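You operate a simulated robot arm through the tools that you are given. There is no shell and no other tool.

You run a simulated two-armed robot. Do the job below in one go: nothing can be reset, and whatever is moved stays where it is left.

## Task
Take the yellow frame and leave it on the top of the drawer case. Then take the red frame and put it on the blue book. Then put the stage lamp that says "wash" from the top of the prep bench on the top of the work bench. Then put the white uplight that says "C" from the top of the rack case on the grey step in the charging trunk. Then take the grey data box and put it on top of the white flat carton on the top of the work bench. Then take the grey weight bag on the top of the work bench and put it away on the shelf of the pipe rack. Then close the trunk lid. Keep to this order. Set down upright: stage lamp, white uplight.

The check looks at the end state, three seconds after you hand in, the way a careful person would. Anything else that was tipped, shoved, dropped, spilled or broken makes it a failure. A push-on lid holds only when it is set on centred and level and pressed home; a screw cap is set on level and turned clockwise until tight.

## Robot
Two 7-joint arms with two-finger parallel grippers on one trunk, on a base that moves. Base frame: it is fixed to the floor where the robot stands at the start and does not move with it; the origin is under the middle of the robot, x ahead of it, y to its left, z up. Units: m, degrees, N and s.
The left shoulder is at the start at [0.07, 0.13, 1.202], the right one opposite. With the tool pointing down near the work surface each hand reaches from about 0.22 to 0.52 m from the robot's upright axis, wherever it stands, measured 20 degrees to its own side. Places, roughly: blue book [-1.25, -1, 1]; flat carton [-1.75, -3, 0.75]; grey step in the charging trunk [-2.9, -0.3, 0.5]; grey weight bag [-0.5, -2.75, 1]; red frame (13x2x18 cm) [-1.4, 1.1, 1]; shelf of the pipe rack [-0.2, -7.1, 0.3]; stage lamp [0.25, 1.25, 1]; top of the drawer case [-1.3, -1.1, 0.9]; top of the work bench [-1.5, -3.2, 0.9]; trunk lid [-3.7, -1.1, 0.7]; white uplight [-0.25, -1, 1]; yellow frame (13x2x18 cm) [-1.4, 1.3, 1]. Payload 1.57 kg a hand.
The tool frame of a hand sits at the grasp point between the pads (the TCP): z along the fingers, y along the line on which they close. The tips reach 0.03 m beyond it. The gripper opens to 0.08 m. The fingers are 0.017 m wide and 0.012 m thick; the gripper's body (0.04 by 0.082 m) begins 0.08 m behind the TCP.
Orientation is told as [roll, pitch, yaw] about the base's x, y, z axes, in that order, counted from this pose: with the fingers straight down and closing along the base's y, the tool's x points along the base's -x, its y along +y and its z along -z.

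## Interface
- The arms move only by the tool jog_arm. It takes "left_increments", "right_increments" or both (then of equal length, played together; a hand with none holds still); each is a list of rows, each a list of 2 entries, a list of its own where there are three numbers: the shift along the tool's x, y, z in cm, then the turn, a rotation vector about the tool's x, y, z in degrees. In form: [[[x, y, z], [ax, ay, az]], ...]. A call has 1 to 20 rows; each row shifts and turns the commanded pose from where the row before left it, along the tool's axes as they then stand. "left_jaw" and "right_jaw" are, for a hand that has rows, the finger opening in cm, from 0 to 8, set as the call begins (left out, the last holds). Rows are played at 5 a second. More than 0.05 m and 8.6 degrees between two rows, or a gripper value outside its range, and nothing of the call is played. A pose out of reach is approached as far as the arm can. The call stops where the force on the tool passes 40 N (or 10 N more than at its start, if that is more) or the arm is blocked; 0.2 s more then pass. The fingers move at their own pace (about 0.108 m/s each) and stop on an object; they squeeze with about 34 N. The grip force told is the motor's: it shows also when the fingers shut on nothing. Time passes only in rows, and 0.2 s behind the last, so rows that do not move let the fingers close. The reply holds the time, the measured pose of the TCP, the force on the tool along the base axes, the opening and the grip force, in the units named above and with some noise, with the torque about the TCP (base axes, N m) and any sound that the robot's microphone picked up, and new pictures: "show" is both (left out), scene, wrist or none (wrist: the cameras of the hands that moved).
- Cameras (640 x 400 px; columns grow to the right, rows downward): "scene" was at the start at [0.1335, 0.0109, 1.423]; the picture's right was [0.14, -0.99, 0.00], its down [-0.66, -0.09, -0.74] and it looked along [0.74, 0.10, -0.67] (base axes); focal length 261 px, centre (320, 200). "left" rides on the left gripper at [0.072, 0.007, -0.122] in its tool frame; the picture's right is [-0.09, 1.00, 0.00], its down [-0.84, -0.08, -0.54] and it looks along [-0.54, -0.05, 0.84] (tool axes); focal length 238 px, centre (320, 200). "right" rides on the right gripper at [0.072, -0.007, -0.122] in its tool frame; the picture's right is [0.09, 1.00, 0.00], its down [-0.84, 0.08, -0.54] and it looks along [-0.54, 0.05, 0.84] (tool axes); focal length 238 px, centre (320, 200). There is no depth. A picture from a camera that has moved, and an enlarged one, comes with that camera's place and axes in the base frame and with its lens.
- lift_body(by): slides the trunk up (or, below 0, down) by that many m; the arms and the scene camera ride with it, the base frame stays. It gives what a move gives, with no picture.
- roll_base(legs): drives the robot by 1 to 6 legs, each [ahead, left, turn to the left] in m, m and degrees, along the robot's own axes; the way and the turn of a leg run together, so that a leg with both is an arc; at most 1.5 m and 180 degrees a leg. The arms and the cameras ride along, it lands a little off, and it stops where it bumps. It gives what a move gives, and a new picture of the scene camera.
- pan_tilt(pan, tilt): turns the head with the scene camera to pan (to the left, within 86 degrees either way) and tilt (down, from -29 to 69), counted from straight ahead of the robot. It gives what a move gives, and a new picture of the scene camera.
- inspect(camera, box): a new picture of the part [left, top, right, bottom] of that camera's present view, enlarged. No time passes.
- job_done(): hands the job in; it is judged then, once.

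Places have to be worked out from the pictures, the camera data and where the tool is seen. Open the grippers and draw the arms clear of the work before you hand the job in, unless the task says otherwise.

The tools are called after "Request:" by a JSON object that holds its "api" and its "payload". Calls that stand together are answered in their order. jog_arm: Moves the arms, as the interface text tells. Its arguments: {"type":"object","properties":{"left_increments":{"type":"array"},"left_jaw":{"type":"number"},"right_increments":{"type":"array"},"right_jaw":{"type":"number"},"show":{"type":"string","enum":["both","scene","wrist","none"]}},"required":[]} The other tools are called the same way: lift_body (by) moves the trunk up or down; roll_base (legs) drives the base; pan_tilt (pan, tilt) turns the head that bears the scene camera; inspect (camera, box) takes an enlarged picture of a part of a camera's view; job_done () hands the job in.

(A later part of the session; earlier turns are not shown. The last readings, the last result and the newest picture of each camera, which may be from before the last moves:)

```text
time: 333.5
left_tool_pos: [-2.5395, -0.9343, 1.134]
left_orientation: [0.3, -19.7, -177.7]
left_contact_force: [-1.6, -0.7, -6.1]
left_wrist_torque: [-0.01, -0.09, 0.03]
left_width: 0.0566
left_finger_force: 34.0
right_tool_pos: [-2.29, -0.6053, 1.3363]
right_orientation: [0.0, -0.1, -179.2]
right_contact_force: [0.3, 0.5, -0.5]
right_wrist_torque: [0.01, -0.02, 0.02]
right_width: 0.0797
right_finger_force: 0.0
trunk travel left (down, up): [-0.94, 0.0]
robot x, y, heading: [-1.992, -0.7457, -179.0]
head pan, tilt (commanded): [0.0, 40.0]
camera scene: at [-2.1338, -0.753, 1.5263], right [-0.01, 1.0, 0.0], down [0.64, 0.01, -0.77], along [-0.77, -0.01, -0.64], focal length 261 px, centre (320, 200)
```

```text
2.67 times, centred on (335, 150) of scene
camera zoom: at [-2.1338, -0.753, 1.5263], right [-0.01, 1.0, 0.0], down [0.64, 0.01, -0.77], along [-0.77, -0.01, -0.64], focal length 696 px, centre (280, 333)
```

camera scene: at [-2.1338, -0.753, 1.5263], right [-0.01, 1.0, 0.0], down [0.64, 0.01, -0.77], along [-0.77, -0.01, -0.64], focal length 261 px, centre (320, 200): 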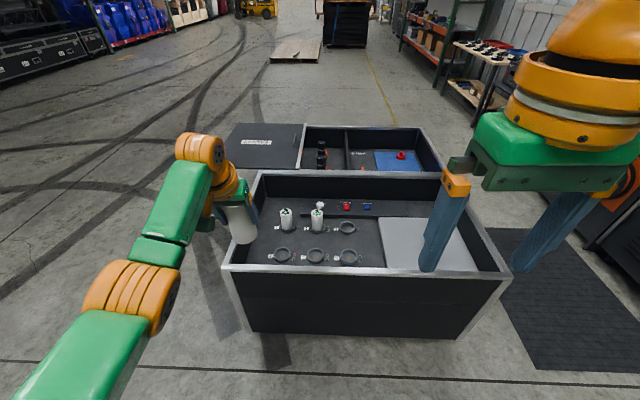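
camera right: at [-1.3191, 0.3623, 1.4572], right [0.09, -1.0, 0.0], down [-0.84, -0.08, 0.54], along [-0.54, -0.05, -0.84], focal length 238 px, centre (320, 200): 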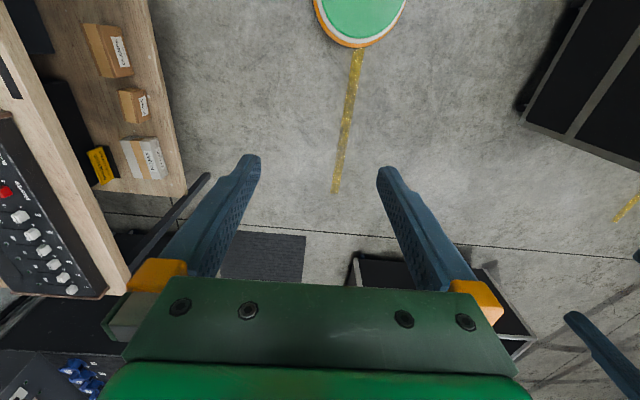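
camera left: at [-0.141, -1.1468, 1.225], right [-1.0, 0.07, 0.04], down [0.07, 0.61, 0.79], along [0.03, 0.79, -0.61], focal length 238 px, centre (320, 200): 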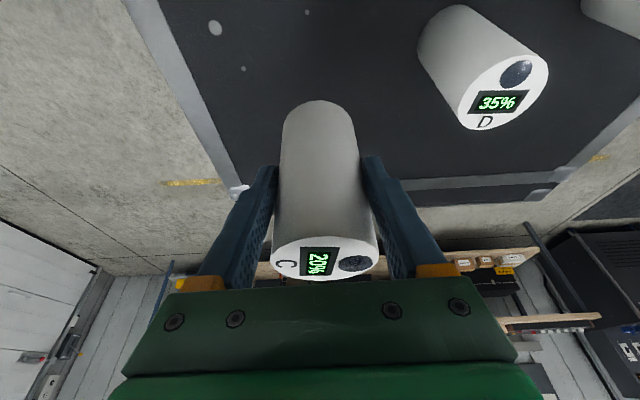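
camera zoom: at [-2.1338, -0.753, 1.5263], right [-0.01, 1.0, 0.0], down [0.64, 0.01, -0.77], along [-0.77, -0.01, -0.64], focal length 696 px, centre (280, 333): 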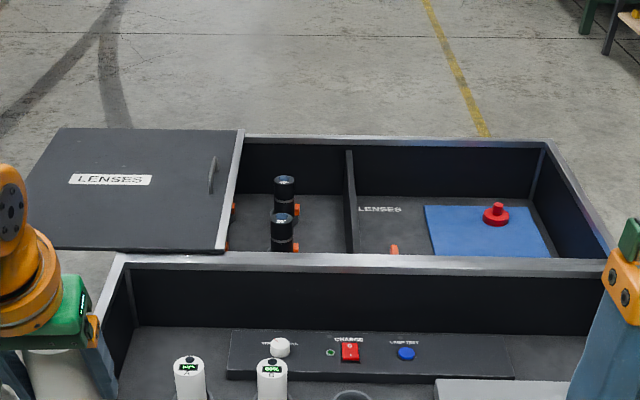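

The grey step is the raised plateau at the north end of the front compartment (x≈-2.8…-3.2, y≈-0.45…-0.02), rim height ≈0.65. I strafe north so the left hand lines up with it, and lower the trunk 0.33 m.

Request:
{"api": "roll_base", "payload": {"legs": [[0, -0.67, -1.0]]}}

Request:
{"api": "lift_body", "payload": {"by": -0.33}}

Request:
{"api": "pan_tilt", "payload": {"pan": 10, "tilt": 40}}

```text
time: 337.2
left_tool_pos: [-2.5452, -0.2366, 1.1326]
left_orientation: [0.2, -19.6, -178.8]
left_contact_force: [0.9, -1.1, -5.2]
left_wrist_torque: [-0.01, -0.06, -0.02]
left_width: 0.0567
left_finger_force: 34.4
right_tool_pos: [-2.2884, 0.0876, 1.3367]
right_orientation: [-0.1, -0.1, 179.6]
right_contact_force: [-0.5, 0.5, -0.7]
right_wrist_torque: [0.0, 0.01, -0.01]
right_width: 0.08
right_finger_force: 0.0
trunk travel left (down, up): [-0.94, 0.0]
robot x, y, heading: [-1.999, -0.0602, 179.6]
head pan, tilt (commanded): [0.0, 40.0]
camera scene: at [-2.1364, -0.065, 1.5262], right [0.01, 1.0, 0.0], down [0.64, 0.0, -0.77], along [-0.76, 0.01, -0.64], focal length 261 px, centre (320, 200)
```

scene: 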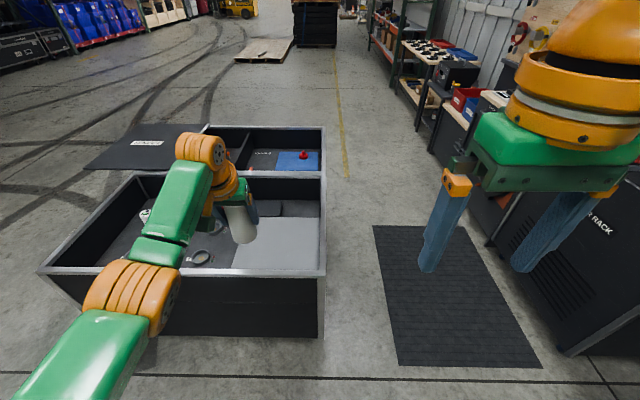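

```text
time: 340.5
left_tool_pos: [-2.5446, -0.2356, 0.8037]
left_orientation: [0.3, -19.5, -178.9]
left_contact_force: [-0.8, -0.2, -6.2]
left_wrist_torque: [0.01, -0.08, 0.01]
left_width: 0.0567
left_finger_force: 33.8
right_tool_pos: [-2.288, 0.087, 1.007]
right_orientation: [0.0, -0.2, 179.6]
right_contact_force: [-0.5, 0.2, 0.2]
right_wrist_torque: [0.04, 0.01, 0.01]
right_width: 0.0798
right_finger_force: 0.0
trunk travel left (down, up): [-0.61, 0.33]
robot x, y, heading: [-2.0, -0.0603, 179.4]
head pan, tilt (commanded): [0.0, 40.0]
```

```text
time: 341.2
left_tool_pos: [-2.5452, -0.2346, 0.8027]
left_orientation: [0.4, -19.7, -178.9]
left_contact_force: [0.3, -0.4, -6.6]
left_wrist_torque: [0.04, -0.1, -0.03]
left_width: 0.0563
left_finger_force: 33.9
right_tool_pos: [-2.2888, 0.0886, 1.007]
right_orientation: [0.0, -0.1, 179.5]
right_contact_force: [0.0, 0.3, 0.8]
right_wrist_torque: [0.01, 0.01, 0.0]
right_width: 0.0803
right_finger_force: 0.0
trunk travel left (down, up): [-0.61, 0.33]
robot x, y, heading: [-1.9958, -0.0626, 179.7]
head pan, tilt (commanded): [10.0, 40.0]
camera scene: at [-2.1346, -0.0773, 1.1962], right [-0.17, 0.99, 0.0], down [0.64, 0.11, -0.77], along [-0.75, -0.13, -0.64], focal length 261 px, centre (320, 200)
```

scene: 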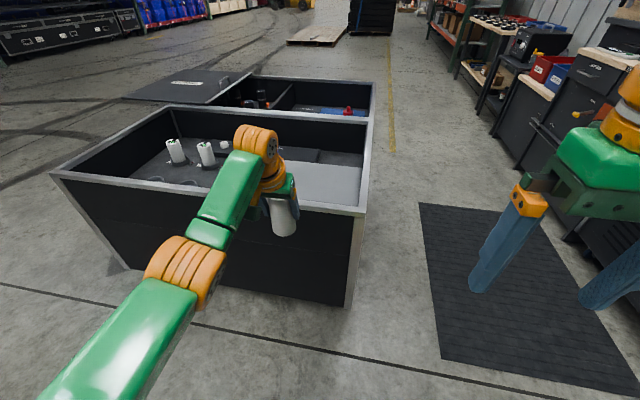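

Rim top is ≈0.644 at x≈-2.744. To keep the elbow high I raise the trunk 3 cm, draw the hand back 8 cm, and drive closer (axis x≈-2.47) so the uplight is over the step at x≈-2.94.

Request:
{"api": "lift_body", "payload": {"by": 0.03}}

Request:
{"api": "jog_arm", "payload": {"left_increments": [[[2.5, 0, -0.91], [0, 0, 0]], [[2.5, 0, -0.91], [0, 0, 0]], [[2.5, 0, -0.91], [0, 0, 0]], [[0, 0, 0], [0, 0, 0]]], "show": "none"}}

Request:
{"api": "roll_base", "payload": {"legs": [[0.3, 0, 0]]}}

```text
time: 342.0
left_tool_pos: [-2.5456, -0.2351, 0.833]
left_orientation: [0.4, -19.6, -178.9]
left_contact_force: [0.0, 0.4, -5.7]
left_wrist_torque: [-0.01, -0.11, 0.02]
left_width: 0.0564
left_finger_force: 34.0
right_tool_pos: [-2.2883, 0.0875, 1.0372]
right_orientation: [0.1, -0.2, 179.6]
right_contact_force: [-0.5, 0.3, -0.6]
right_wrist_torque: [0.0, 0.02, 0.01]
right_width: 0.08
right_finger_force: 0.0
trunk travel left (down, up): [-0.64, 0.3]
robot x, y, heading: [-1.9991, -0.06, 179.7]
head pan, tilt (commanded): [10.0, 40.0]
```

```text
time: 343.0
left_tool_pos: [-2.4642, -0.2326, 0.8366]
left_orientation: [0.3, -19.5, -178.9]
left_contact_force: [0.1, 0.0, -4.9]
left_wrist_torque: [-0.02, -0.07, -0.02]
left_width: 0.0565
left_finger_force: 33.6
right_tool_pos: [-2.289, 0.0896, 1.0375]
right_orientation: [0.0, -0.1, 179.7]
right_contact_force: [-0.1, 1.3, 0.1]
right_wrist_torque: [-0.02, 0.02, 0.02]
right_width: 0.0797
right_finger_force: 0.0
trunk travel left (down, up): [-0.64, 0.3]
robot x, y, heading: [-1.9985, -0.0616, 179.7]
head pan, tilt (commanded): [10.0, 40.0]
```

```text
time: 345.0
left_tool_pos: [-2.7643, -0.2307, 0.8356]
left_orientation: [0.3, -19.6, -178.9]
left_contact_force: [-0.1, 0.0, -5.5]
left_wrist_torque: [0.0, -0.09, 0.02]
left_width: 0.0567
left_finger_force: 34.5
right_tool_pos: [-2.5869, 0.0899, 1.0364]
right_orientation: [0.0, -0.2, 179.5]
right_contact_force: [0.4, 0.4, -0.1]
right_wrist_torque: [-0.01, 0.0, 0.02]
right_width: 0.0801
right_finger_force: 0.0
trunk travel left (down, up): [-0.64, 0.3]
robot x, y, heading: [-2.302, -0.0578, 179.3]
head pan, tilt (commanded): [10.0, 40.0]
camera scene: at [-2.4333, -0.075, 1.2264], right [-0.17, 0.99, 0.0], down [0.63, 0.11, -0.77], along [-0.76, -0.13, -0.64], focal length 261 px, centre (320, 200)
```

scene: 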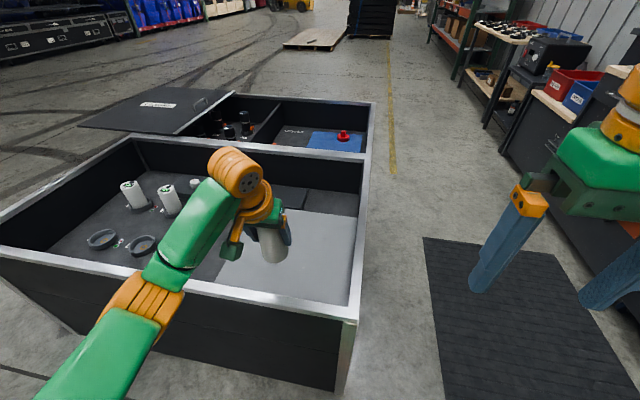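

Elbow is at z≈0.85, well above the rim. Forward another 0.165 m.

Request:
{"api": "roll_base", "payload": {"legs": [[0.165, 0, 0]]}}

Request:
{"api": "inspect", "payload": {"camera": "left", "box": [0, 0, 640, 400]}}

```text
time: 346.5
left_tool_pos: [-2.9314, -0.2285, 0.8356]
left_orientation: [0.3, -19.7, -178.8]
left_contact_force: [-0.2, -0.2, -5.6]
left_wrist_torque: [0.01, -0.05, -0.05]
left_width: 0.0566
left_finger_force: 34.3
right_tool_pos: [-2.7545, 0.0921, 1.0385]
right_orientation: [0.0, -0.2, 179.5]
right_contact_force: [0.1, -0.4, 0.1]
right_wrist_torque: [-0.01, -0.02, 0.02]
right_width: 0.0797
right_finger_force: 0.1
trunk travel left (down, up): [-0.64, 0.3]
robot x, y, heading: [-2.4677, -0.0559, 179.2]
head pan, tilt (commanded): [10.0, 40.0]
camera scene: at [-2.6, -0.0737, 1.2264], right [-0.17, 0.99, 0.0], down [0.63, 0.11, -0.77], along [-0.76, -0.13, -0.64], focal length 261 px, centre (320, 200)
```

scene: 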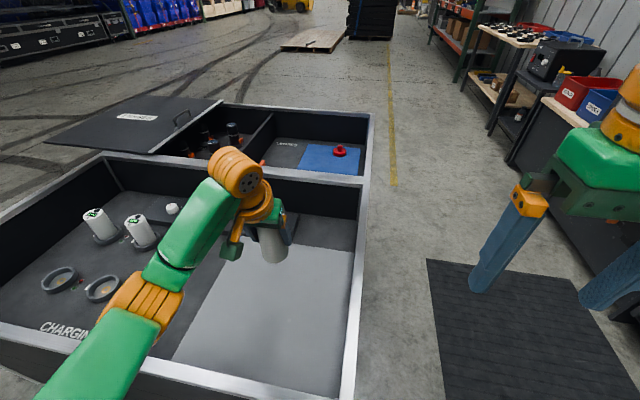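

```text
1.00 times, centred on (320, 200) of left (not enlarged: the box is as wide or as high as the picture)
camera zoom: at [-2.8217, -0.2334, 0.9273], right [-0.07, -1.0, 0.04], down [-0.61, 0.07, 0.79], along [-0.79, 0.03, -0.61], focal length 238 px, centre (320, 200)
```

zoom: 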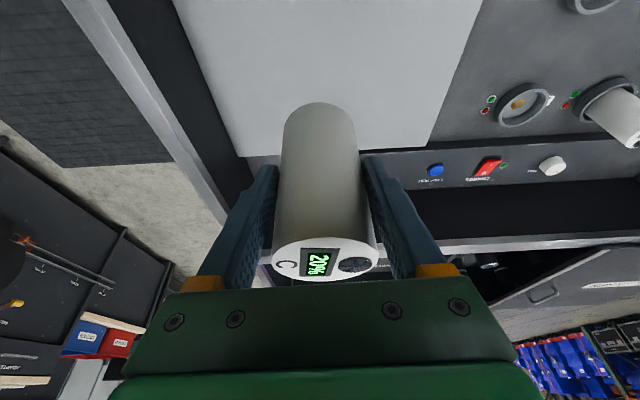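

The uplight is centred over the step (step top ≈0.549 by triangulation). I lower it 20 cm with the arm.

Request:
{"api": "jog_arm", "payload": {"left_increments": [[[0.843, 0, 2.354], [0, 0, 0]], [[0.843, 0, 2.354], [0, 0, 0]], [[0.843, 0, 2.354], [0, 0, 0]], [[0.843, 0, 2.354], [0, 0, 0]], [[0.843, 0, 2.354], [0, 0, 0]], [[0.843, 0, 2.354], [0, 0, 0]], [[0.843, 0, 2.354], [0, 0, 0]], [[0.843, 0, 2.354], [0, 0, 0]], [[0, 0, 0], [0, 0, 0]]]}}

```text
time: 348.5
left_tool_pos: [-2.9302, -0.2306, 0.6363]
left_orientation: [0.3, -19.7, -179.0]
left_contact_force: [0.4, 0.1, -5.4]
left_wrist_torque: [0.02, -0.08, -0.01]
left_width: 0.0564
left_finger_force: 34.2
right_tool_pos: [-2.7556, 0.0928, 1.0375]
right_orientation: [0.0, -0.1, 179.4]
right_contact_force: [-0.5, 0.2, 0.2]
right_wrist_torque: [0.01, 0.02, -0.01]
right_width: 0.0797
right_finger_force: 0.0
trunk travel left (down, up): [-0.64, 0.3]
robot x, y, heading: [-2.4677, -0.0592, 179.4]
head pan, tilt (commanded): [10.0, 40.0]
camera scene: at [-2.6012, -0.0736, 1.2263], right [-0.17, 0.99, 0.0], down [0.63, 0.11, -0.77], along [-0.75, -0.13, -0.64], focal length 261 px, centre (320, 200)
camera left: at [-2.8211, -0.234, 0.727], right [-0.07, -1.0, 0.04], down [-0.61, 0.07, 0.79], along [-0.79, 0.03, -0.61], focal length 238 px, centre (320, 200)
```

scene: 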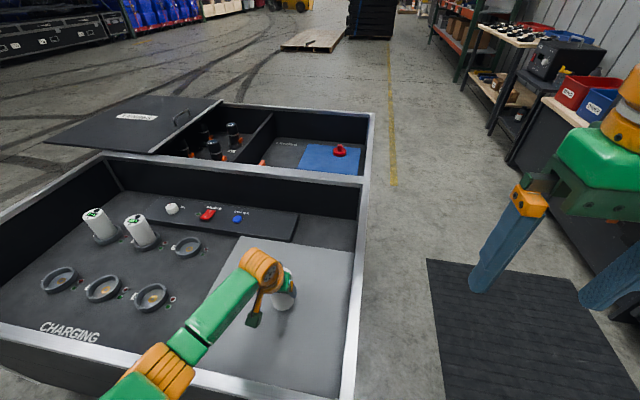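
left: 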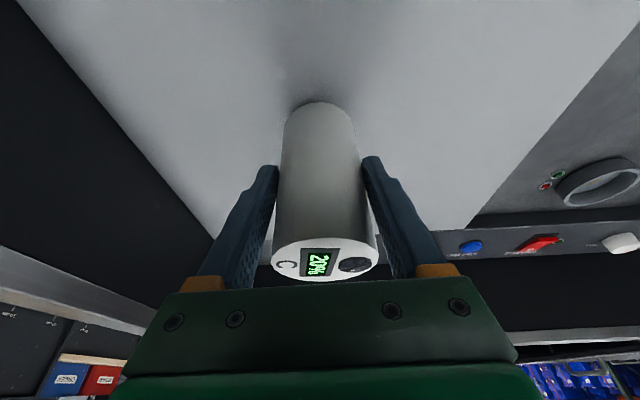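

About 3 cm remain. I lower in 0.5 cm steps watching the force.

Request:
{"api": "jog_arm", "payload": {"left_increments": [[[0.169, 0, 0.471], [0, 0, 0]], [[0.169, 0, 0.471], [0, 0, 0]], [[0.169, 0, 0.471], [0, 0, 0]], [[0.169, 0, 0.471], [0, 0, 0]], [[0, 0, 0], [0, 0, 0]]], "show": "none"}}

Request:
{"api": "jog_arm", "payload": {"left_increments": [[[0.1, 0, 0.28], [0, 0, 0]], [[0.1, 0, 0.28], [0, 0, 0]], [[0, 0, 0], [0, 0, 0]]], "show": "none"}}

```text
time: 349.7
left_tool_pos: [-2.9296, -0.2301, 0.6172]
left_orientation: [0.3, -19.7, -178.9]
left_contact_force: [0.6, 0.3, -5.7]
left_wrist_torque: [-0.02, -0.08, 0.01]
left_width: 0.0562
left_finger_force: 33.9
right_tool_pos: [-2.7564, 0.092, 1.0369]
right_orientation: [0.0, -0.1, 179.4]
right_contact_force: [0.0, 0.6, 0.1]
right_wrist_torque: [-0.02, -0.03, -0.07]
right_width: 0.0797
right_finger_force: 0.1
trunk travel left (down, up): [-0.64, 0.3]
robot x, y, heading: [-2.4681, -0.0568, 179.6]
head pan, tilt (commanded): [10.0, 40.0]
```

```text
time: 350.5
left_tool_pos: [-2.9309, -0.2316, 0.6117]
left_orientation: [0.3, -19.8, -178.9]
left_contact_force: [-0.7, -3.1, 5.6]
left_wrist_torque: [0.07, -0.05, 0.03]
left_width: 0.0565
left_finger_force: 34.0
right_tool_pos: [-2.7535, 0.0932, 1.0374]
right_orientation: [0.0, -0.4, 179.5]
right_contact_force: [-0.6, 0.2, -0.2]
right_wrist_torque: [-0.01, -0.02, 0.01]
right_width: 0.0802
right_finger_force: 0.1
trunk travel left (down, up): [-0.64, 0.3]
robot x, y, heading: [-2.4653, -0.0578, 179.3]
head pan, tilt (commanded): [10.0, 40.0]
```

Contact (force changed to +5.6 N): the uplight stands on the step. Open the fingers.

Request:
{"api": "jog_arm", "payload": {"left_increments": [[[-0.05, 0, -0.14], [0, 0, 0]], [[0, 0, 0], [0, 0, 0]]], "show": "none"}}

Request:
{"api": "jog_arm", "payload": {"left_increments": [[[0, 0, 0], [0, 0, 0]], [[0, 0, 0], [0, 0, 0]], [[0, 0, 0], [0, 0, 0]]], "left_jaw": 8, "show": "wrist"}}

```text
time: 351.1
left_tool_pos: [-2.9311, -0.2321, 0.6134]
left_orientation: [0.3, -19.6, -178.9]
left_contact_force: [-1.0, -2.6, 0.3]
left_wrist_torque: [0.01, 0.19, 0.12]
left_width: 0.0565
left_finger_force: 33.4
right_tool_pos: [-2.7542, 0.0925, 1.0359]
right_orientation: [-0.1, -0.1, 179.5]
right_contact_force: [-0.1, -0.6, 0.4]
right_wrist_torque: [-0.02, 0.02, -0.02]
right_width: 0.0803
right_finger_force: 0.0
trunk travel left (down, up): [-0.64, 0.3]
robot x, y, heading: [-2.4633, -0.0586, 179.5]
head pan, tilt (commanded): [10.0, 40.0]
```

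```text
time: 351.9
left_tool_pos: [-2.931, -0.2303, 0.6128]
left_orientation: [0.4, -19.6, -178.9]
left_contact_force: [-0.2, 0.4, -1.4]
left_wrist_torque: [0.01, 0.0, 0.01]
left_width: 0.0801
left_finger_force: 0.1
right_tool_pos: [-2.7551, 0.0931, 1.0372]
right_orientation: [0.0, -0.2, 179.6]
right_contact_force: [-0.1, -0.3, 0.5]
right_wrist_torque: [0.0, 0.01, -0.02]
right_width: 0.08
right_finger_force: 0.1
trunk travel left (down, up): [-0.64, 0.3]
robot x, y, heading: [-2.4631, -0.0627, 179.4]
head pan, tilt (commanded): [10.0, 40.0]
camera left: at [-2.8217, -0.2346, 0.704], right [-0.07, -1.0, 0.04], down [-0.61, 0.07, 0.79], along [-0.79, 0.03, -0.61], focal length 238 px, centre (320, 200)
```

left: 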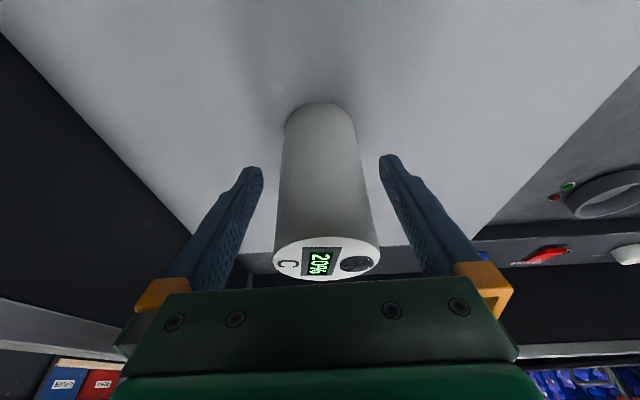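

Released and standing. I withdraw the hand straight up.

Request:
{"api": "jog_arm", "payload": {"left_increments": [[[-0.843, 0, -2.354], [0, 0, 0]], [[-0.843, 0, -2.354], [0, 0, 0]], [[-0.843, 0, -2.354], [0, 0, 0]], [[-0.843, 0, -2.354], [0, 0, 0]], [[-0.843, 0, -2.354], [0, 0, 0]], [[-0.843, 0, -2.354], [0, 0, 0]], [[-0.843, 0, -2.354], [0, 0, 0]], [[-0.843, 0, -2.354], [0, 0, 0]], [[-0.843, 0, -2.354], [0, 0, 0]], [[0, 0, 0], [0, 0, 0]]]}}

```text
time: 354.1
left_tool_pos: [-2.9314, -0.2297, 0.8362]
left_orientation: [0.5, -19.5, -179.0]
left_contact_force: [0.3, -0.4, -0.4]
left_wrist_torque: [-0.02, 0.0, 0.02]
left_width: 0.0801
left_finger_force: 0.1
right_tool_pos: [-2.7546, 0.0925, 1.0363]
right_orientation: [0.0, -0.2, 179.5]
right_contact_force: [-0.6, -0.1, 0.1]
right_wrist_torque: [0.03, -0.05, 0.02]
right_width: 0.0798
right_finger_force: 0.0
trunk travel left (down, up): [-0.64, 0.3]
robot x, y, heading: [-2.4662, -0.058, 179.7]
head pan, tilt (commanded): [10.0, 40.0]
camera scene: at [-2.6002, -0.073, 1.2264], right [-0.17, 0.99, 0.0], down [0.63, 0.11, -0.77], along [-0.76, -0.13, -0.64], focal length 261 px, centre (320, 200)
camera left: at [-2.8232, -0.2329, 0.9272], right [-0.07, -1.0, 0.04], down [-0.61, 0.07, 0.79], along [-0.79, 0.03, -0.61], focal length 238 px, centre (320, 200)
```

scene: 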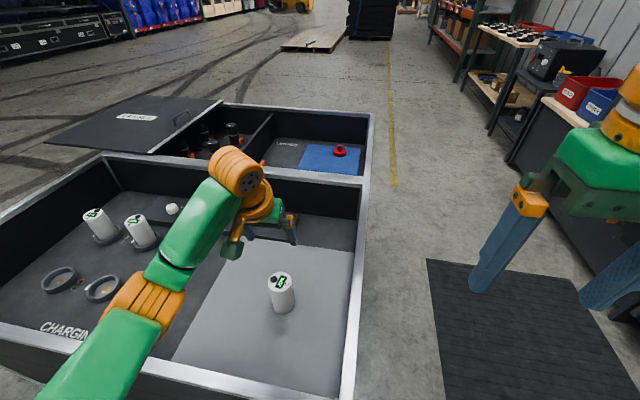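
left: 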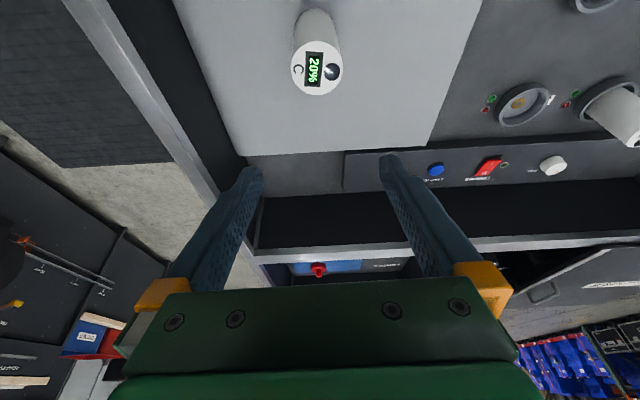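

C stands upright on the grey step. While here I study the lid for later.

Request:
{"api": "inspect", "payload": {"camera": "scene", "box": [40, 85, 390, 225]}}

Request:
{"api": "roll_base", "payload": {"legs": [[-0.4, 0, 0]]}}

Request:
{"api": "lift_body", "payload": {"by": 0.3}}

Request:
{"api": "pan_tilt", "payload": {"pan": 25, "tilt": 35}}

Request:
{"api": "inspect", "payload": {"camera": "scene", "box": [150, 90, 450, 260]}}

```text
1.83 times, centred on (215, 155) of scene
camera zoom: at [-2.6002, -0.073, 1.2264], right [-0.17, 0.99, 0.0], down [0.63, 0.11, -0.77], along [-0.76, -0.13, -0.64], focal length 478 px, centre (512, 282)
```

zoom: 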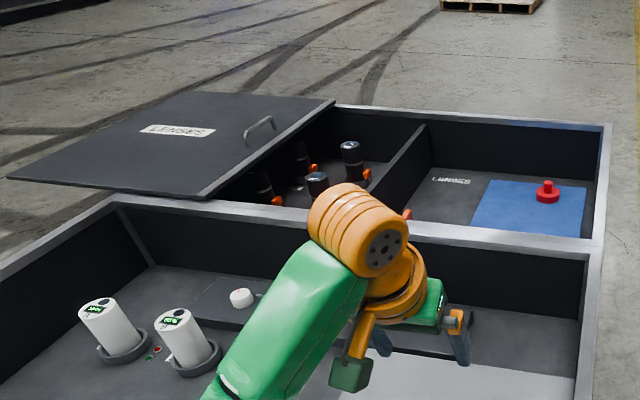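

```text
time: 356.5
left_tool_pos: [-2.5364, -0.2311, 0.8348]
left_orientation: [0.5, -19.6, -179.1]
left_contact_force: [-0.1, 0.1, 0.2]
left_wrist_torque: [0.01, 0.0, -0.01]
left_width: 0.0802
left_finger_force: 0.1
right_tool_pos: [-2.358, 0.0895, 1.0364]
right_orientation: [0.0, -0.2, 179.4]
right_contact_force: [0.0, -0.8, -1.0]
right_wrist_torque: [-0.01, -0.04, 0.03]
right_width: 0.0798
right_finger_force: 0.0
trunk travel left (down, up): [-0.64, 0.3]
robot x, y, heading: [-2.0713, -0.0608, 179.4]
head pan, tilt (commanded): [10.0, 40.0]
camera scene: at [-2.2038, -0.0765, 1.2264], right [-0.16, 0.99, 0.0], down [0.63, 0.11, -0.77], along [-0.76, -0.13, -0.64], focal length 261 px, centre (320, 200)
```

scene: 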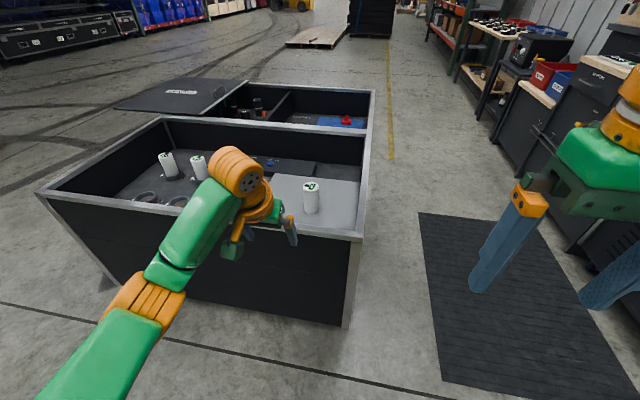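

```text
time: 359.5
left_tool_pos: [-2.5369, -0.232, 1.1354]
left_orientation: [0.4, -19.7, -179.0]
left_contact_force: [0.6, -0.9, 0.5]
left_wrist_torque: [-0.04, 0.01, 0.02]
left_width: 0.0799
left_finger_force: 0.1
right_tool_pos: [-2.3574, 0.0892, 1.3377]
right_orientation: [0.0, -0.1, 179.4]
right_contact_force: [-0.3, 0.0, 0.3]
right_wrist_torque: [0.04, -0.01, -0.02]
right_width: 0.0797
right_finger_force: 0.0
trunk travel left (down, up): [-0.94, 0.0]
robot x, y, heading: [-2.0662, -0.0611, 179.5]
head pan, tilt (commanded): [10.0, 40.0]
```

```text
time: 360.3
left_tool_pos: [-2.536, -0.2318, 1.1371]
left_orientation: [0.4, -19.7, -179.0]
left_contact_force: [0.2, 0.4, -0.3]
left_wrist_torque: [-0.01, -0.03, 0.01]
left_width: 0.0801
left_finger_force: 0.1
right_tool_pos: [-2.3572, 0.0895, 1.337]
right_orientation: [0.0, -0.2, 179.4]
right_contact_force: [-0.2, 0.9, 0.6]
right_wrist_torque: [0.0, 0.0, 0.0]
right_width: 0.0799
right_finger_force: 0.0
trunk travel left (down, up): [-0.94, 0.0]
robot x, y, heading: [-2.0715, -0.0582, 179.3]
head pan, tilt (commanded): [25.0, 35.0]
camera scene: at [-2.1997, -0.099, 1.534], right [-0.41, 0.91, 0.0], down [0.52, 0.24, -0.82], along [-0.75, -0.34, -0.57], focal length 261 px, centre (320, 200)
```

scene: 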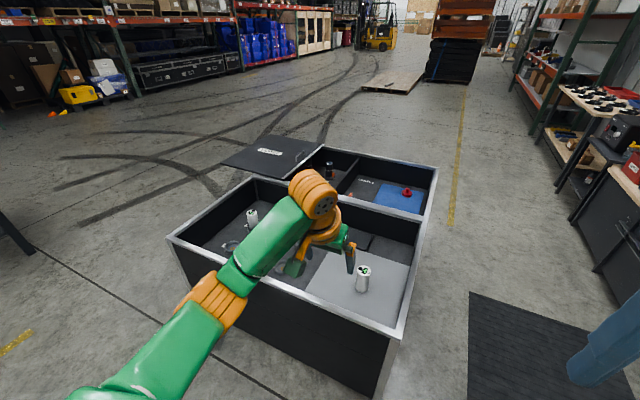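

```text
2.13 times, centred on (300, 175) of scene
camera zoom: at [-2.1997, -0.099, 1.534], right [-0.41, 0.91, 0.0], down [0.52, 0.24, -0.82], along [-0.75, -0.34, -0.57], focal length 557 px, centre (363, 253)
```

zoom: 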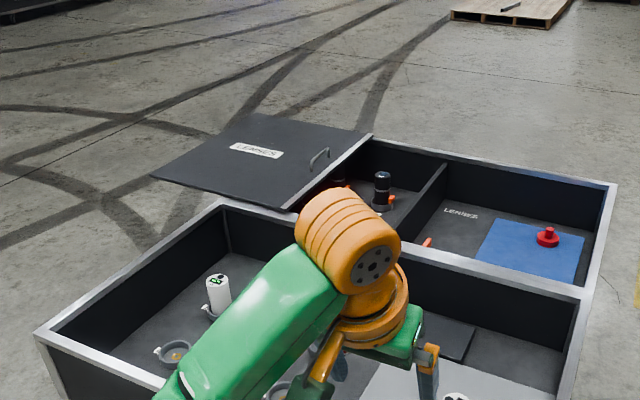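

Next is the DATA OUT box. I straighten the left hand, yaw it to close front-to-back, and drive back along the aisle to the south side of the rack case.

Request:
{"api": "jog_arm", "payload": {"left_increments": [[[0, 0, 0], [0, 6.6, 0]], [[0, 0, 0], [0, 6.6, 0]], [[0, 0, 0], [0, 6.4, 0]], [[0, 0, 0], [0, 0, 8.2]], [[0, 0, 0], [0, 0, 8.2]], [[0, 0, 0], [0, 0, 8.2]], [[0, 0, 0], [0, 0, 8.2]], [[0, 0, 0], [0, 0, 8.2]], [[0, 0, 0], [0, 0, 8.2]], [[0, 0, 0], [0, 0, 8.2]], [[0, 0, 0], [0, 0, 8.2]], [[0, 0, 0], [0, 0, 8.2]], [[0, 0, 0], [0, 0, 8.2]], [[0, 0, 0], [0, 0, 8]], [[0, 0, 0], [0, 0, 0]]], "left_jaw": 8, "show": "none"}}

Request:
{"api": "roll_base", "payload": {"legs": [[0, 1.0, 0], [0, 0.95, 0], [0, 0, -89.5], [0, -1.0, 0], [0, -1.05, 0]]}}

Request:
{"api": "pan_tilt", "payload": {"pan": 0, "tilt": 35}}

```text
time: 363.5
left_tool_pos: [-2.5361, -0.2326, 1.1355]
left_orientation: [-0.1, 0.3, 91.0]
left_contact_force: [-0.7, -0.7, -0.2]
left_wrist_torque: [0.01, -0.01, -0.01]
left_width: 0.0798
left_finger_force: 0.0
right_tool_pos: [-2.3583, 0.0888, 1.3368]
right_orientation: [0.0, -0.2, 179.4]
right_contact_force: [0.3, 0.7, 0.4]
right_wrist_torque: [0.05, 0.04, -0.03]
right_width: 0.0799
right_finger_force: 0.1
trunk travel left (down, up): [-0.94, 0.0]
robot x, y, heading: [-2.0708, -0.0577, 179.4]
head pan, tilt (commanded): [25.0, 35.0]
```

```text
time: 387.0
left_tool_pos: [-0.2223, -1.5909, 1.1357]
left_orientation: [0.0, 0.3, 1.3]
left_contact_force: [-0.3, -1.2, -0.2]
left_wrist_torque: [0.04, -0.04, -0.01]
left_width: 0.0797
left_finger_force: 0.1
right_tool_pos: [0.1016, -1.7699, 1.3374]
right_orientation: [0.0, -0.2, 89.8]
right_contact_force: [1.3, -0.1, 0.6]
right_wrist_torque: [0.01, -0.04, 0.01]
right_width: 0.08
right_finger_force: 0.0
trunk travel left (down, up): [-0.94, 0.0]
robot x, y, heading: [-0.0471, -2.0582, 89.8]
head pan, tilt (commanded): [25.0, 35.0]
camera scene: at [-0.0851, -1.9281, 1.534], right [0.91, 0.42, 0.0], down [0.24, -0.52, -0.82], along [-0.34, 0.74, -0.57], focal length 261 px, centre (320, 200)
```

scene: 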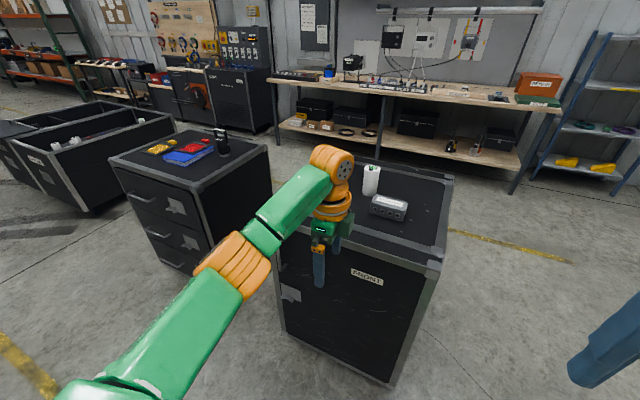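

```text
time: 387.9
left_tool_pos: [-0.2206, -1.5906, 1.1362]
left_orientation: [-0.1, 0.4, 1.4]
left_contact_force: [0.1, -0.2, -0.2]
left_wrist_torque: [-0.01, -0.01, -0.01]
left_width: 0.0795
left_finger_force: 0.0
right_tool_pos: [0.1028, -1.769, 1.3372]
right_orientation: [0.1, -0.2, 89.7]
right_contact_force: [-0.3, -0.1, 0.1]
right_wrist_torque: [0.01, 0.03, 0.02]
right_width: 0.08
right_finger_force: 0.0
trunk travel left (down, up): [-0.94, 0.0]
robot x, y, heading: [-0.0451, -2.0564, 89.8]
head pan, tilt (commanded): [0.0, 35.0]
camera scene: at [-0.0462, -1.92, 1.534], right [1.0, 0.0, 0.0], down [0.0, -0.57, -0.82], along [0.0, 0.82, -0.57], focal length 261 px, centre (320, 200)
```

scene: 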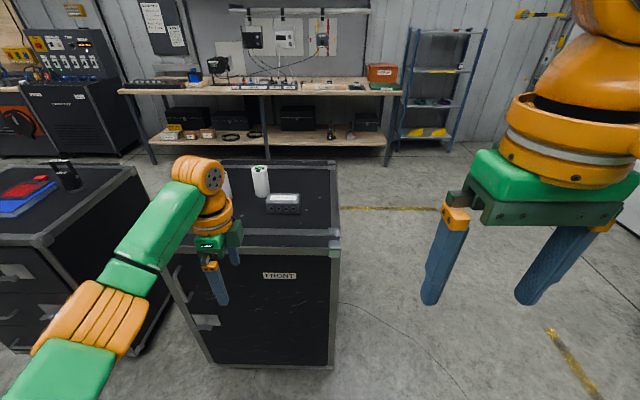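

The data box centre is ≈[-0.168, -1.165], top ≈1.02. I drive 0.42 m forward and 5 cm right to bring the hand above it.

Request:
{"api": "roll_base", "payload": {"legs": [[0.42, -0.05, 0]]}}

Request:
{"api": "inspect", "payload": {"camera": "left", "box": [0, 0, 640, 400]}}

```text
time: 390.5
left_tool_pos: [-0.176, -1.1735, 1.1368]
left_orientation: [0.2, 0.2, 2.0]
left_contact_force: [0.2, -1.3, 0.6]
left_wrist_torque: [0.05, 0.03, -0.01]
left_width: 0.0801
left_finger_force: 0.0
right_tool_pos: [0.1495, -1.3475, 1.3381]
right_orientation: [0.0, -0.5, 90.3]
right_contact_force: [0.8, -0.5, -0.8]
right_wrist_torque: [0.05, -0.01, 0.03]
right_width: 0.0802
right_finger_force: 0.0
trunk travel left (down, up): [-0.94, 0.0]
robot x, y, heading: [0.0037, -1.6371, 90.4]
head pan, tilt (commanded): [0.0, 35.0]
camera scene: at [0.0009, -1.5003, 1.5343], right [1.0, 0.01, 0.0], down [0.0, -0.57, -0.82], along [0.0, 0.82, -0.57], focal length 261 px, centre (320, 200)
```

scene: 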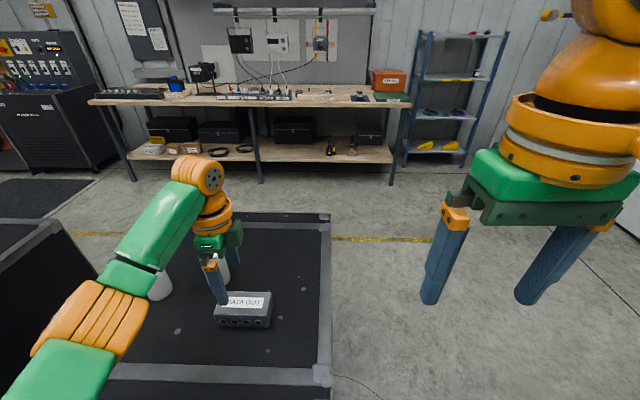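

```text
1.00 times, centred on (320, 200) of left (not enlarged: the box is as wide or as high as the picture)
camera zoom: at [-0.2468, -1.1697, 1.2599], right [0.06, 1.0, 0.0], down [0.84, -0.05, 0.54], along [0.54, -0.03, -0.84], focal length 238 px, centre (320, 200)
```

zoom: 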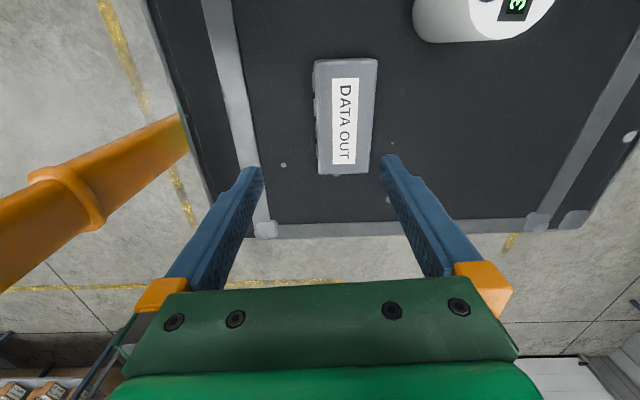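

Box centre computes to [-0.181, -1.147] (≈6.1 cm deep). I shift 2.5 cm forward and descend 6 cm, then check.

Request:
{"api": "jog_arm", "payload": {"left_increments": [[[0.5, 2.4, 0], [0, 0, 0]], [[0, 0, 2], [0, 0, 0]], [[0, 0, 2], [0, 0, 0]], [[0, 0, 2], [0, 0, 0]], [[0, 0, 0], [0, 0, 0]]], "show": "wrist"}}

```text
time: 391.7
left_tool_pos: [-0.1803, -1.1491, 1.0757]
left_orientation: [0.0, 0.4, 2.0]
left_contact_force: [-0.4, -0.2, 0.0]
left_wrist_torque: [0.02, 0.02, -0.07]
left_width: 0.08
left_finger_force: 0.0
right_tool_pos: [0.1498, -1.3438, 1.337]
right_orientation: [0.0, -0.2, 90.3]
right_contact_force: [0.0, 0.3, -0.4]
right_wrist_torque: [-0.01, 0.02, -0.01]
right_width: 0.0799
right_finger_force: 0.1
trunk travel left (down, up): [-0.94, 0.0]
robot x, y, heading: [0.0037, -1.6359, 90.1]
head pan, tilt (commanded): [0.0, 35.0]
camera left: at [-0.2517, -1.1449, 1.1984], right [0.06, 1.0, 0.0], down [0.84, -0.05, 0.54], along [0.54, -0.03, -0.84], focal length 238 px, centre (320, 200)
```

left: 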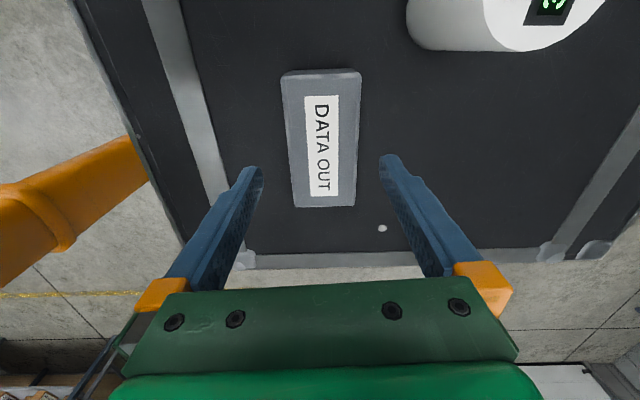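

Centred within 3 mm. Descend 6.5 cm more.

Request:
{"api": "jog_arm", "payload": {"left_increments": [[[0.3, 0.2, 2.2], [0, 0, 0]], [[0, 0, 2.2], [0, 0, 0]], [[0, 0, 1.6], [0, 0, 0]], [[0, 0, 0], [0, 0, 0]]], "show": "wrist"}}

```text
time: 392.7
left_tool_pos: [-0.187, -1.1499, 1.0167]
left_orientation: [0.0, 0.3, 2.0]
left_contact_force: [0.1, -0.4, 0.0]
left_wrist_torque: [0.02, 0.0, -0.02]
left_width: 0.0799
left_finger_force: 0.0
left hand out of reach, approached as far as the arm can: row 3
right_tool_pos: [0.1487, -1.3445, 1.337]
right_orientation: [-0.1, -0.2, 90.3]
right_contact_force: [-0.3, 0.0, 0.4]
right_wrist_torque: [-0.01, 0.0, 0.0]
right_width: 0.0801
right_finger_force: 0.1
trunk travel left (down, up): [-0.94, 0.0]
robot x, y, heading: [0.0034, -1.636, 90.5]
head pan, tilt (commanded): [0.0, 35.0]
camera left: at [-0.2578, -1.1471, 1.1392], right [0.06, 1.0, 0.0], down [0.84, -0.05, 0.54], along [0.54, -0.03, -0.84], focal length 238 px, centre (320, 200)
```

left: 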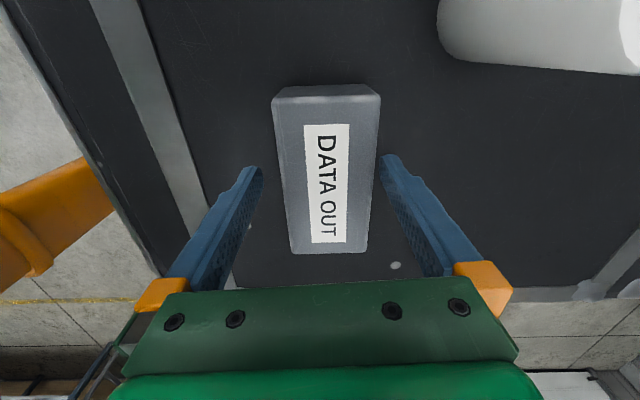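

Fingers straddle the box, tips ≈3 cm below its top. I lower 0.6 cm more by trunk and close.

Request:
{"api": "lift_body", "payload": {"by": -0.006}}

Request:
{"api": "jog_arm", "payload": {"left_increments": [[[0, 0, 0], [0, 0, 0]], [[0, 0, 0], [0, 0, 0]], [[0, 0, 0], [0, 0, 0]]], "left_jaw": 0, "show": "none"}}

Request:
{"api": "lift_body", "payload": {"by": 0.006}}

Request:
{"api": "jog_arm", "payload": {"left_increments": [[[0, 0, -1], [0, 0, 0]], [[0, 0, -2], [0, 0, 0]], [[0, 0, -2], [0, 0, 0]], [[0, 0, -2], [0, 0, 0]], [[0, 0, -2], [0, 0, 0]], [[0, 0, -2], [0, 0, 0]], [[0, 0, 0], [0, 0, 0]]]}}

```text
time: 393.3
left_tool_pos: [-0.1869, -1.1495, 1.0099]
left_orientation: [0.0, 0.3, 2.0]
left_contact_force: [0.2, -0.7, -0.1]
left_wrist_torque: [-0.01, -0.01, -0.01]
left_width: 0.0796
left_finger_force: 0.1
right_tool_pos: [0.1473, -1.344, 1.3316]
right_orientation: [0.1, -0.2, 90.3]
right_contact_force: [-0.6, 0.2, -0.1]
right_wrist_torque: [0.01, -0.04, 0.01]
right_width: 0.0801
right_finger_force: 0.1
trunk travel left (down, up): [-0.934, 0.006]
robot x, y, heading: [0.0028, -1.6332, 90.4]
head pan, tilt (commanded): [0.0, 35.0]
```

```text
time: 394.1
left_tool_pos: [-0.1861, -1.1507, 1.0107]
left_orientation: [0.0, 0.3, 2.1]
left_contact_force: [-1.0, -0.5, 0.6]
left_wrist_torque: [-0.19, -0.04, -0.16]
left_width: 0.0618
left_finger_force: 33.3
right_tool_pos: [0.1489, -1.3451, 1.3324]
right_orientation: [-0.1, -0.1, 90.3]
right_contact_force: [-0.2, -0.6, 0.5]
right_wrist_torque: [0.0, -0.03, -0.02]
right_width: 0.0799
right_finger_force: 0.0
trunk travel left (down, up): [-0.934, 0.006]
robot x, y, heading: [0.0028, -1.6336, 90.5]
head pan, tilt (commanded): [0.0, 35.0]
```

```text
time: 394.6
left_tool_pos: [-0.1877, -1.1499, 1.0156]
left_orientation: [0.0, 0.3, 2.0]
left_contact_force: [-0.5, -0.7, -4.9]
left_wrist_torque: [0.01, 0.06, 0.02]
left_width: 0.0619
left_finger_force: 34.1
right_tool_pos: [0.1484, -1.3429, 1.3365]
right_orientation: [0.0, -0.2, 90.4]
right_contact_force: [-0.6, 0.5, -0.2]
right_wrist_torque: [-0.02, 0.04, 0.03]
right_width: 0.0801
right_finger_force: 0.0
trunk travel left (down, up): [-0.94, 0.0]
robot x, y, heading: [0.0041, -1.6342, 90.1]
head pan, tilt (commanded): [0.0, 35.0]
```

```text
time: 396.2
left_tool_pos: [-0.1869, -1.1488, 1.1271]
left_orientation: [-0.1, 0.3, 2.0]
left_contact_force: [-0.5, -0.5, -5.6]
left_wrist_torque: [-0.03, 0.06, -0.01]
left_width: 0.0618
left_finger_force: 34.0
right_tool_pos: [0.1485, -1.3418, 1.3359]
right_orientation: [0.0, -0.2, 90.4]
right_contact_force: [0.3, -0.1, -0.4]
right_wrist_torque: [0.02, -0.01, -0.01]
right_width: 0.0798
right_finger_force: 0.1
trunk travel left (down, up): [-0.94, 0.0]
robot x, y, heading: [0.003, -1.6332, 90.0]
head pan, tilt (commanded): [0.0, 35.0]
camera scene: at [0.0005, -1.4953, 1.5338], right [1.0, 0.01, 0.0], down [0.0, -0.57, -0.82], along [0.0, 0.82, -0.57], focal length 261 px, centre (320, 200)
camera left: at [-0.2573, -1.1453, 1.2504], right [0.06, 1.0, 0.0], down [0.84, -0.05, 0.54], along [0.54, -0.03, -0.84], focal length 238 px, centre (320, 200)
```

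scene: 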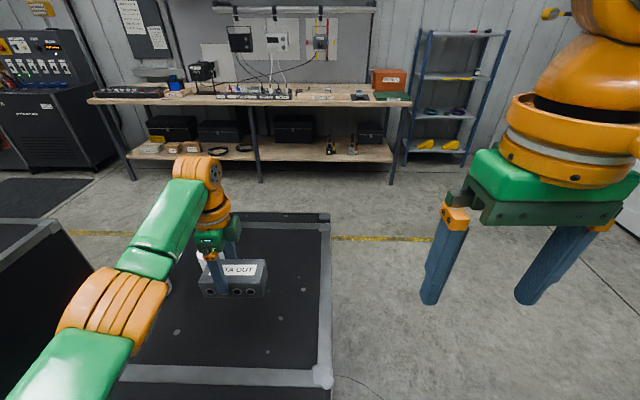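
left: 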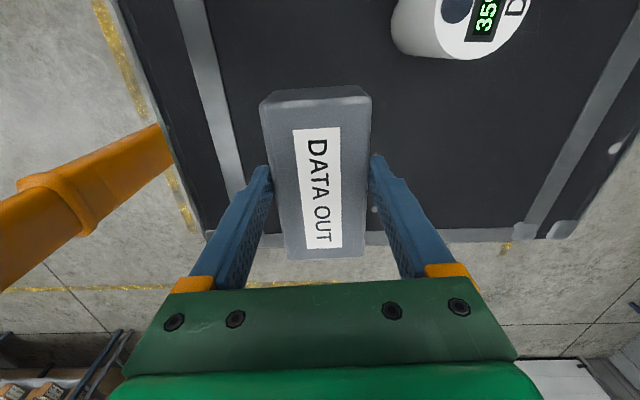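

The box is lifted (≈5 N). I back off, turn south and travel west in front of the work bench to line up with the MIRROR carton.

Request:
{"api": "roll_base", "payload": {"legs": [[-0.33, 0, 0], [0, 0, 90], [0, 0, 90], [0, -1.0, 0], [0, -1.02, 0]]}}

Request:
{"api": "pan_tilt", "payload": {"pan": 10, "tilt": 40}}

```text
time: 416.0
left_tool_pos: [-1.8336, -2.5671, 1.1281]
left_orientation: [0.0, 0.3, -175.7]
left_contact_force: [-0.2, 1.3, -5.1]
left_wrist_torque: [0.03, -0.04, 0.01]
left_width: 0.0615
left_finger_force: 34.4
right_tool_pos: [-2.1763, -2.3867, 1.3367]
right_orientation: [-0.1, -0.1, -87.4]
right_contact_force: [-0.4, 0.0, 0.0]
right_wrist_torque: [-0.02, -0.01, 0.01]
right_width: 0.0801
right_finger_force: 0.1
trunk travel left (down, up): [-0.94, 0.0]
robot x, y, heading: [-2.0435, -2.0889, -87.4]
head pan, tilt (commanded): [0.0, 35.0]
camera scene: at [-2.0338, -2.2299, 1.5338], right [-1.0, -0.05, 0.0], down [-0.03, 0.57, -0.82], along [0.04, -0.82, -0.57], focal length 261 px, centre (320, 200)
```

scene: 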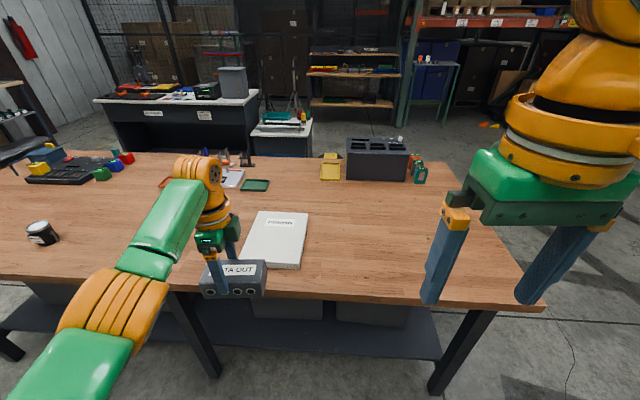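

```text
time: 416.7
left_tool_pos: [-1.8339, -2.566, 1.1266]
left_orientation: [0.0, 0.3, -175.7]
left_contact_force: [0.1, -0.5, -5.4]
left_wrist_torque: [0.0, -0.07, -0.02]
left_width: 0.0617
left_finger_force: 34.0
right_tool_pos: [-2.1767, -2.3855, 1.3362]
right_orientation: [-0.1, -0.3, -87.4]
right_contact_force: [0.8, -0.6, -0.1]
right_wrist_torque: [0.0, -0.03, -0.02]
right_width: 0.08
right_finger_force: 0.1
trunk travel left (down, up): [-0.94, 0.0]
robot x, y, heading: [-2.0406, -2.0851, -87.3]
head pan, tilt (commanded): [10.0, 40.0]
camera scene: at [-2.0203, -2.2248, 1.5263], right [-0.98, -0.22, 0.0], down [-0.14, 0.63, -0.77], along [0.17, -0.75, -0.64], focal length 261 px, centre (320, 200)
```

scene: 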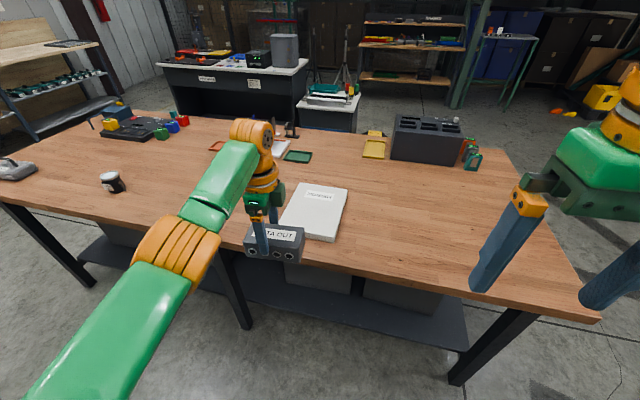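

The carton centre is ≈[-1.848, -2.925], top ≈0.88. I drive 0.35 m forward while turning -2.7° so the box comes over it.

Request:
{"api": "roll_base", "payload": {"legs": [[0.35, 0, -2.7]]}}

Request:
{"api": "inspect", "payload": {"camera": "left", "box": [0, 0, 640, 400]}}

```text
time: 419.0
left_tool_pos: [-1.8482, -2.9242, 1.1282]
left_orientation: [0.1, 0.3, -178.3]
left_contact_force: [0.9, 1.3, -4.9]
left_wrist_torque: [-0.04, -0.05, 0.04]
left_width: 0.0619
left_finger_force: 34.0
right_tool_pos: [-2.1826, -2.7287, 1.3375]
right_orientation: [0.0, -0.3, -89.9]
right_contact_force: [0.5, 0.8, -0.6]
right_wrist_torque: [0.0, 0.01, -0.01]
right_width: 0.0799
right_finger_force: 0.0
trunk travel left (down, up): [-0.94, 0.0]
robot x, y, heading: [-2.0373, -2.4408, -89.7]
head pan, tilt (commanded): [10.0, 40.0]
camera scene: at [-2.0184, -2.5729, 1.5266], right [-0.98, -0.18, 0.0], down [-0.11, 0.63, -0.77], along [0.13, -0.76, -0.64], focal length 261 px, centre (320, 200)
```

scene: 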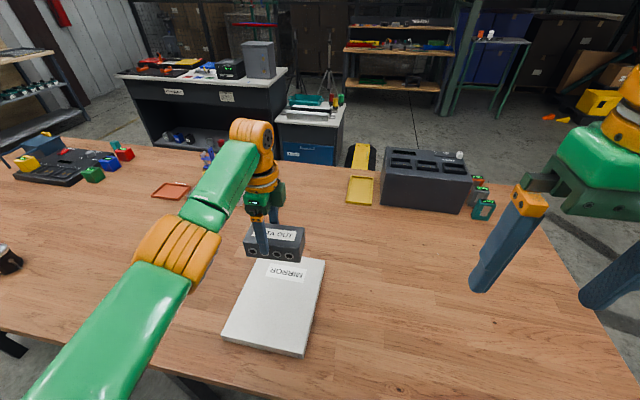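

```text
1.00 times, centred on (320, 200) of left (not enlarged: the box is as wide or as high as the picture)
camera zoom: at [-1.7766, -2.9279, 1.2515], right [-0.06, -1.0, 0.0], down [-0.84, 0.05, 0.54], along [-0.54, 0.03, -0.84], focal length 238 px, centre (320, 200)
```

zoom: 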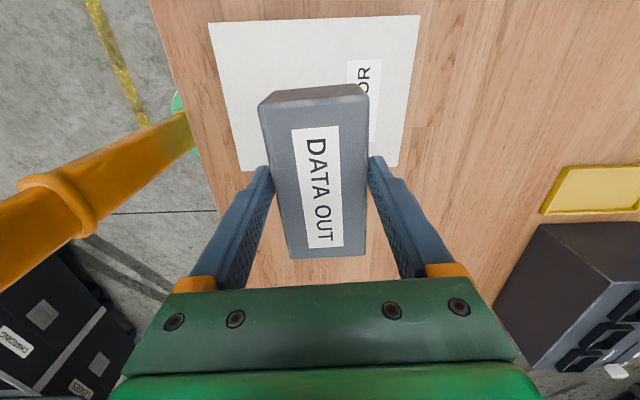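

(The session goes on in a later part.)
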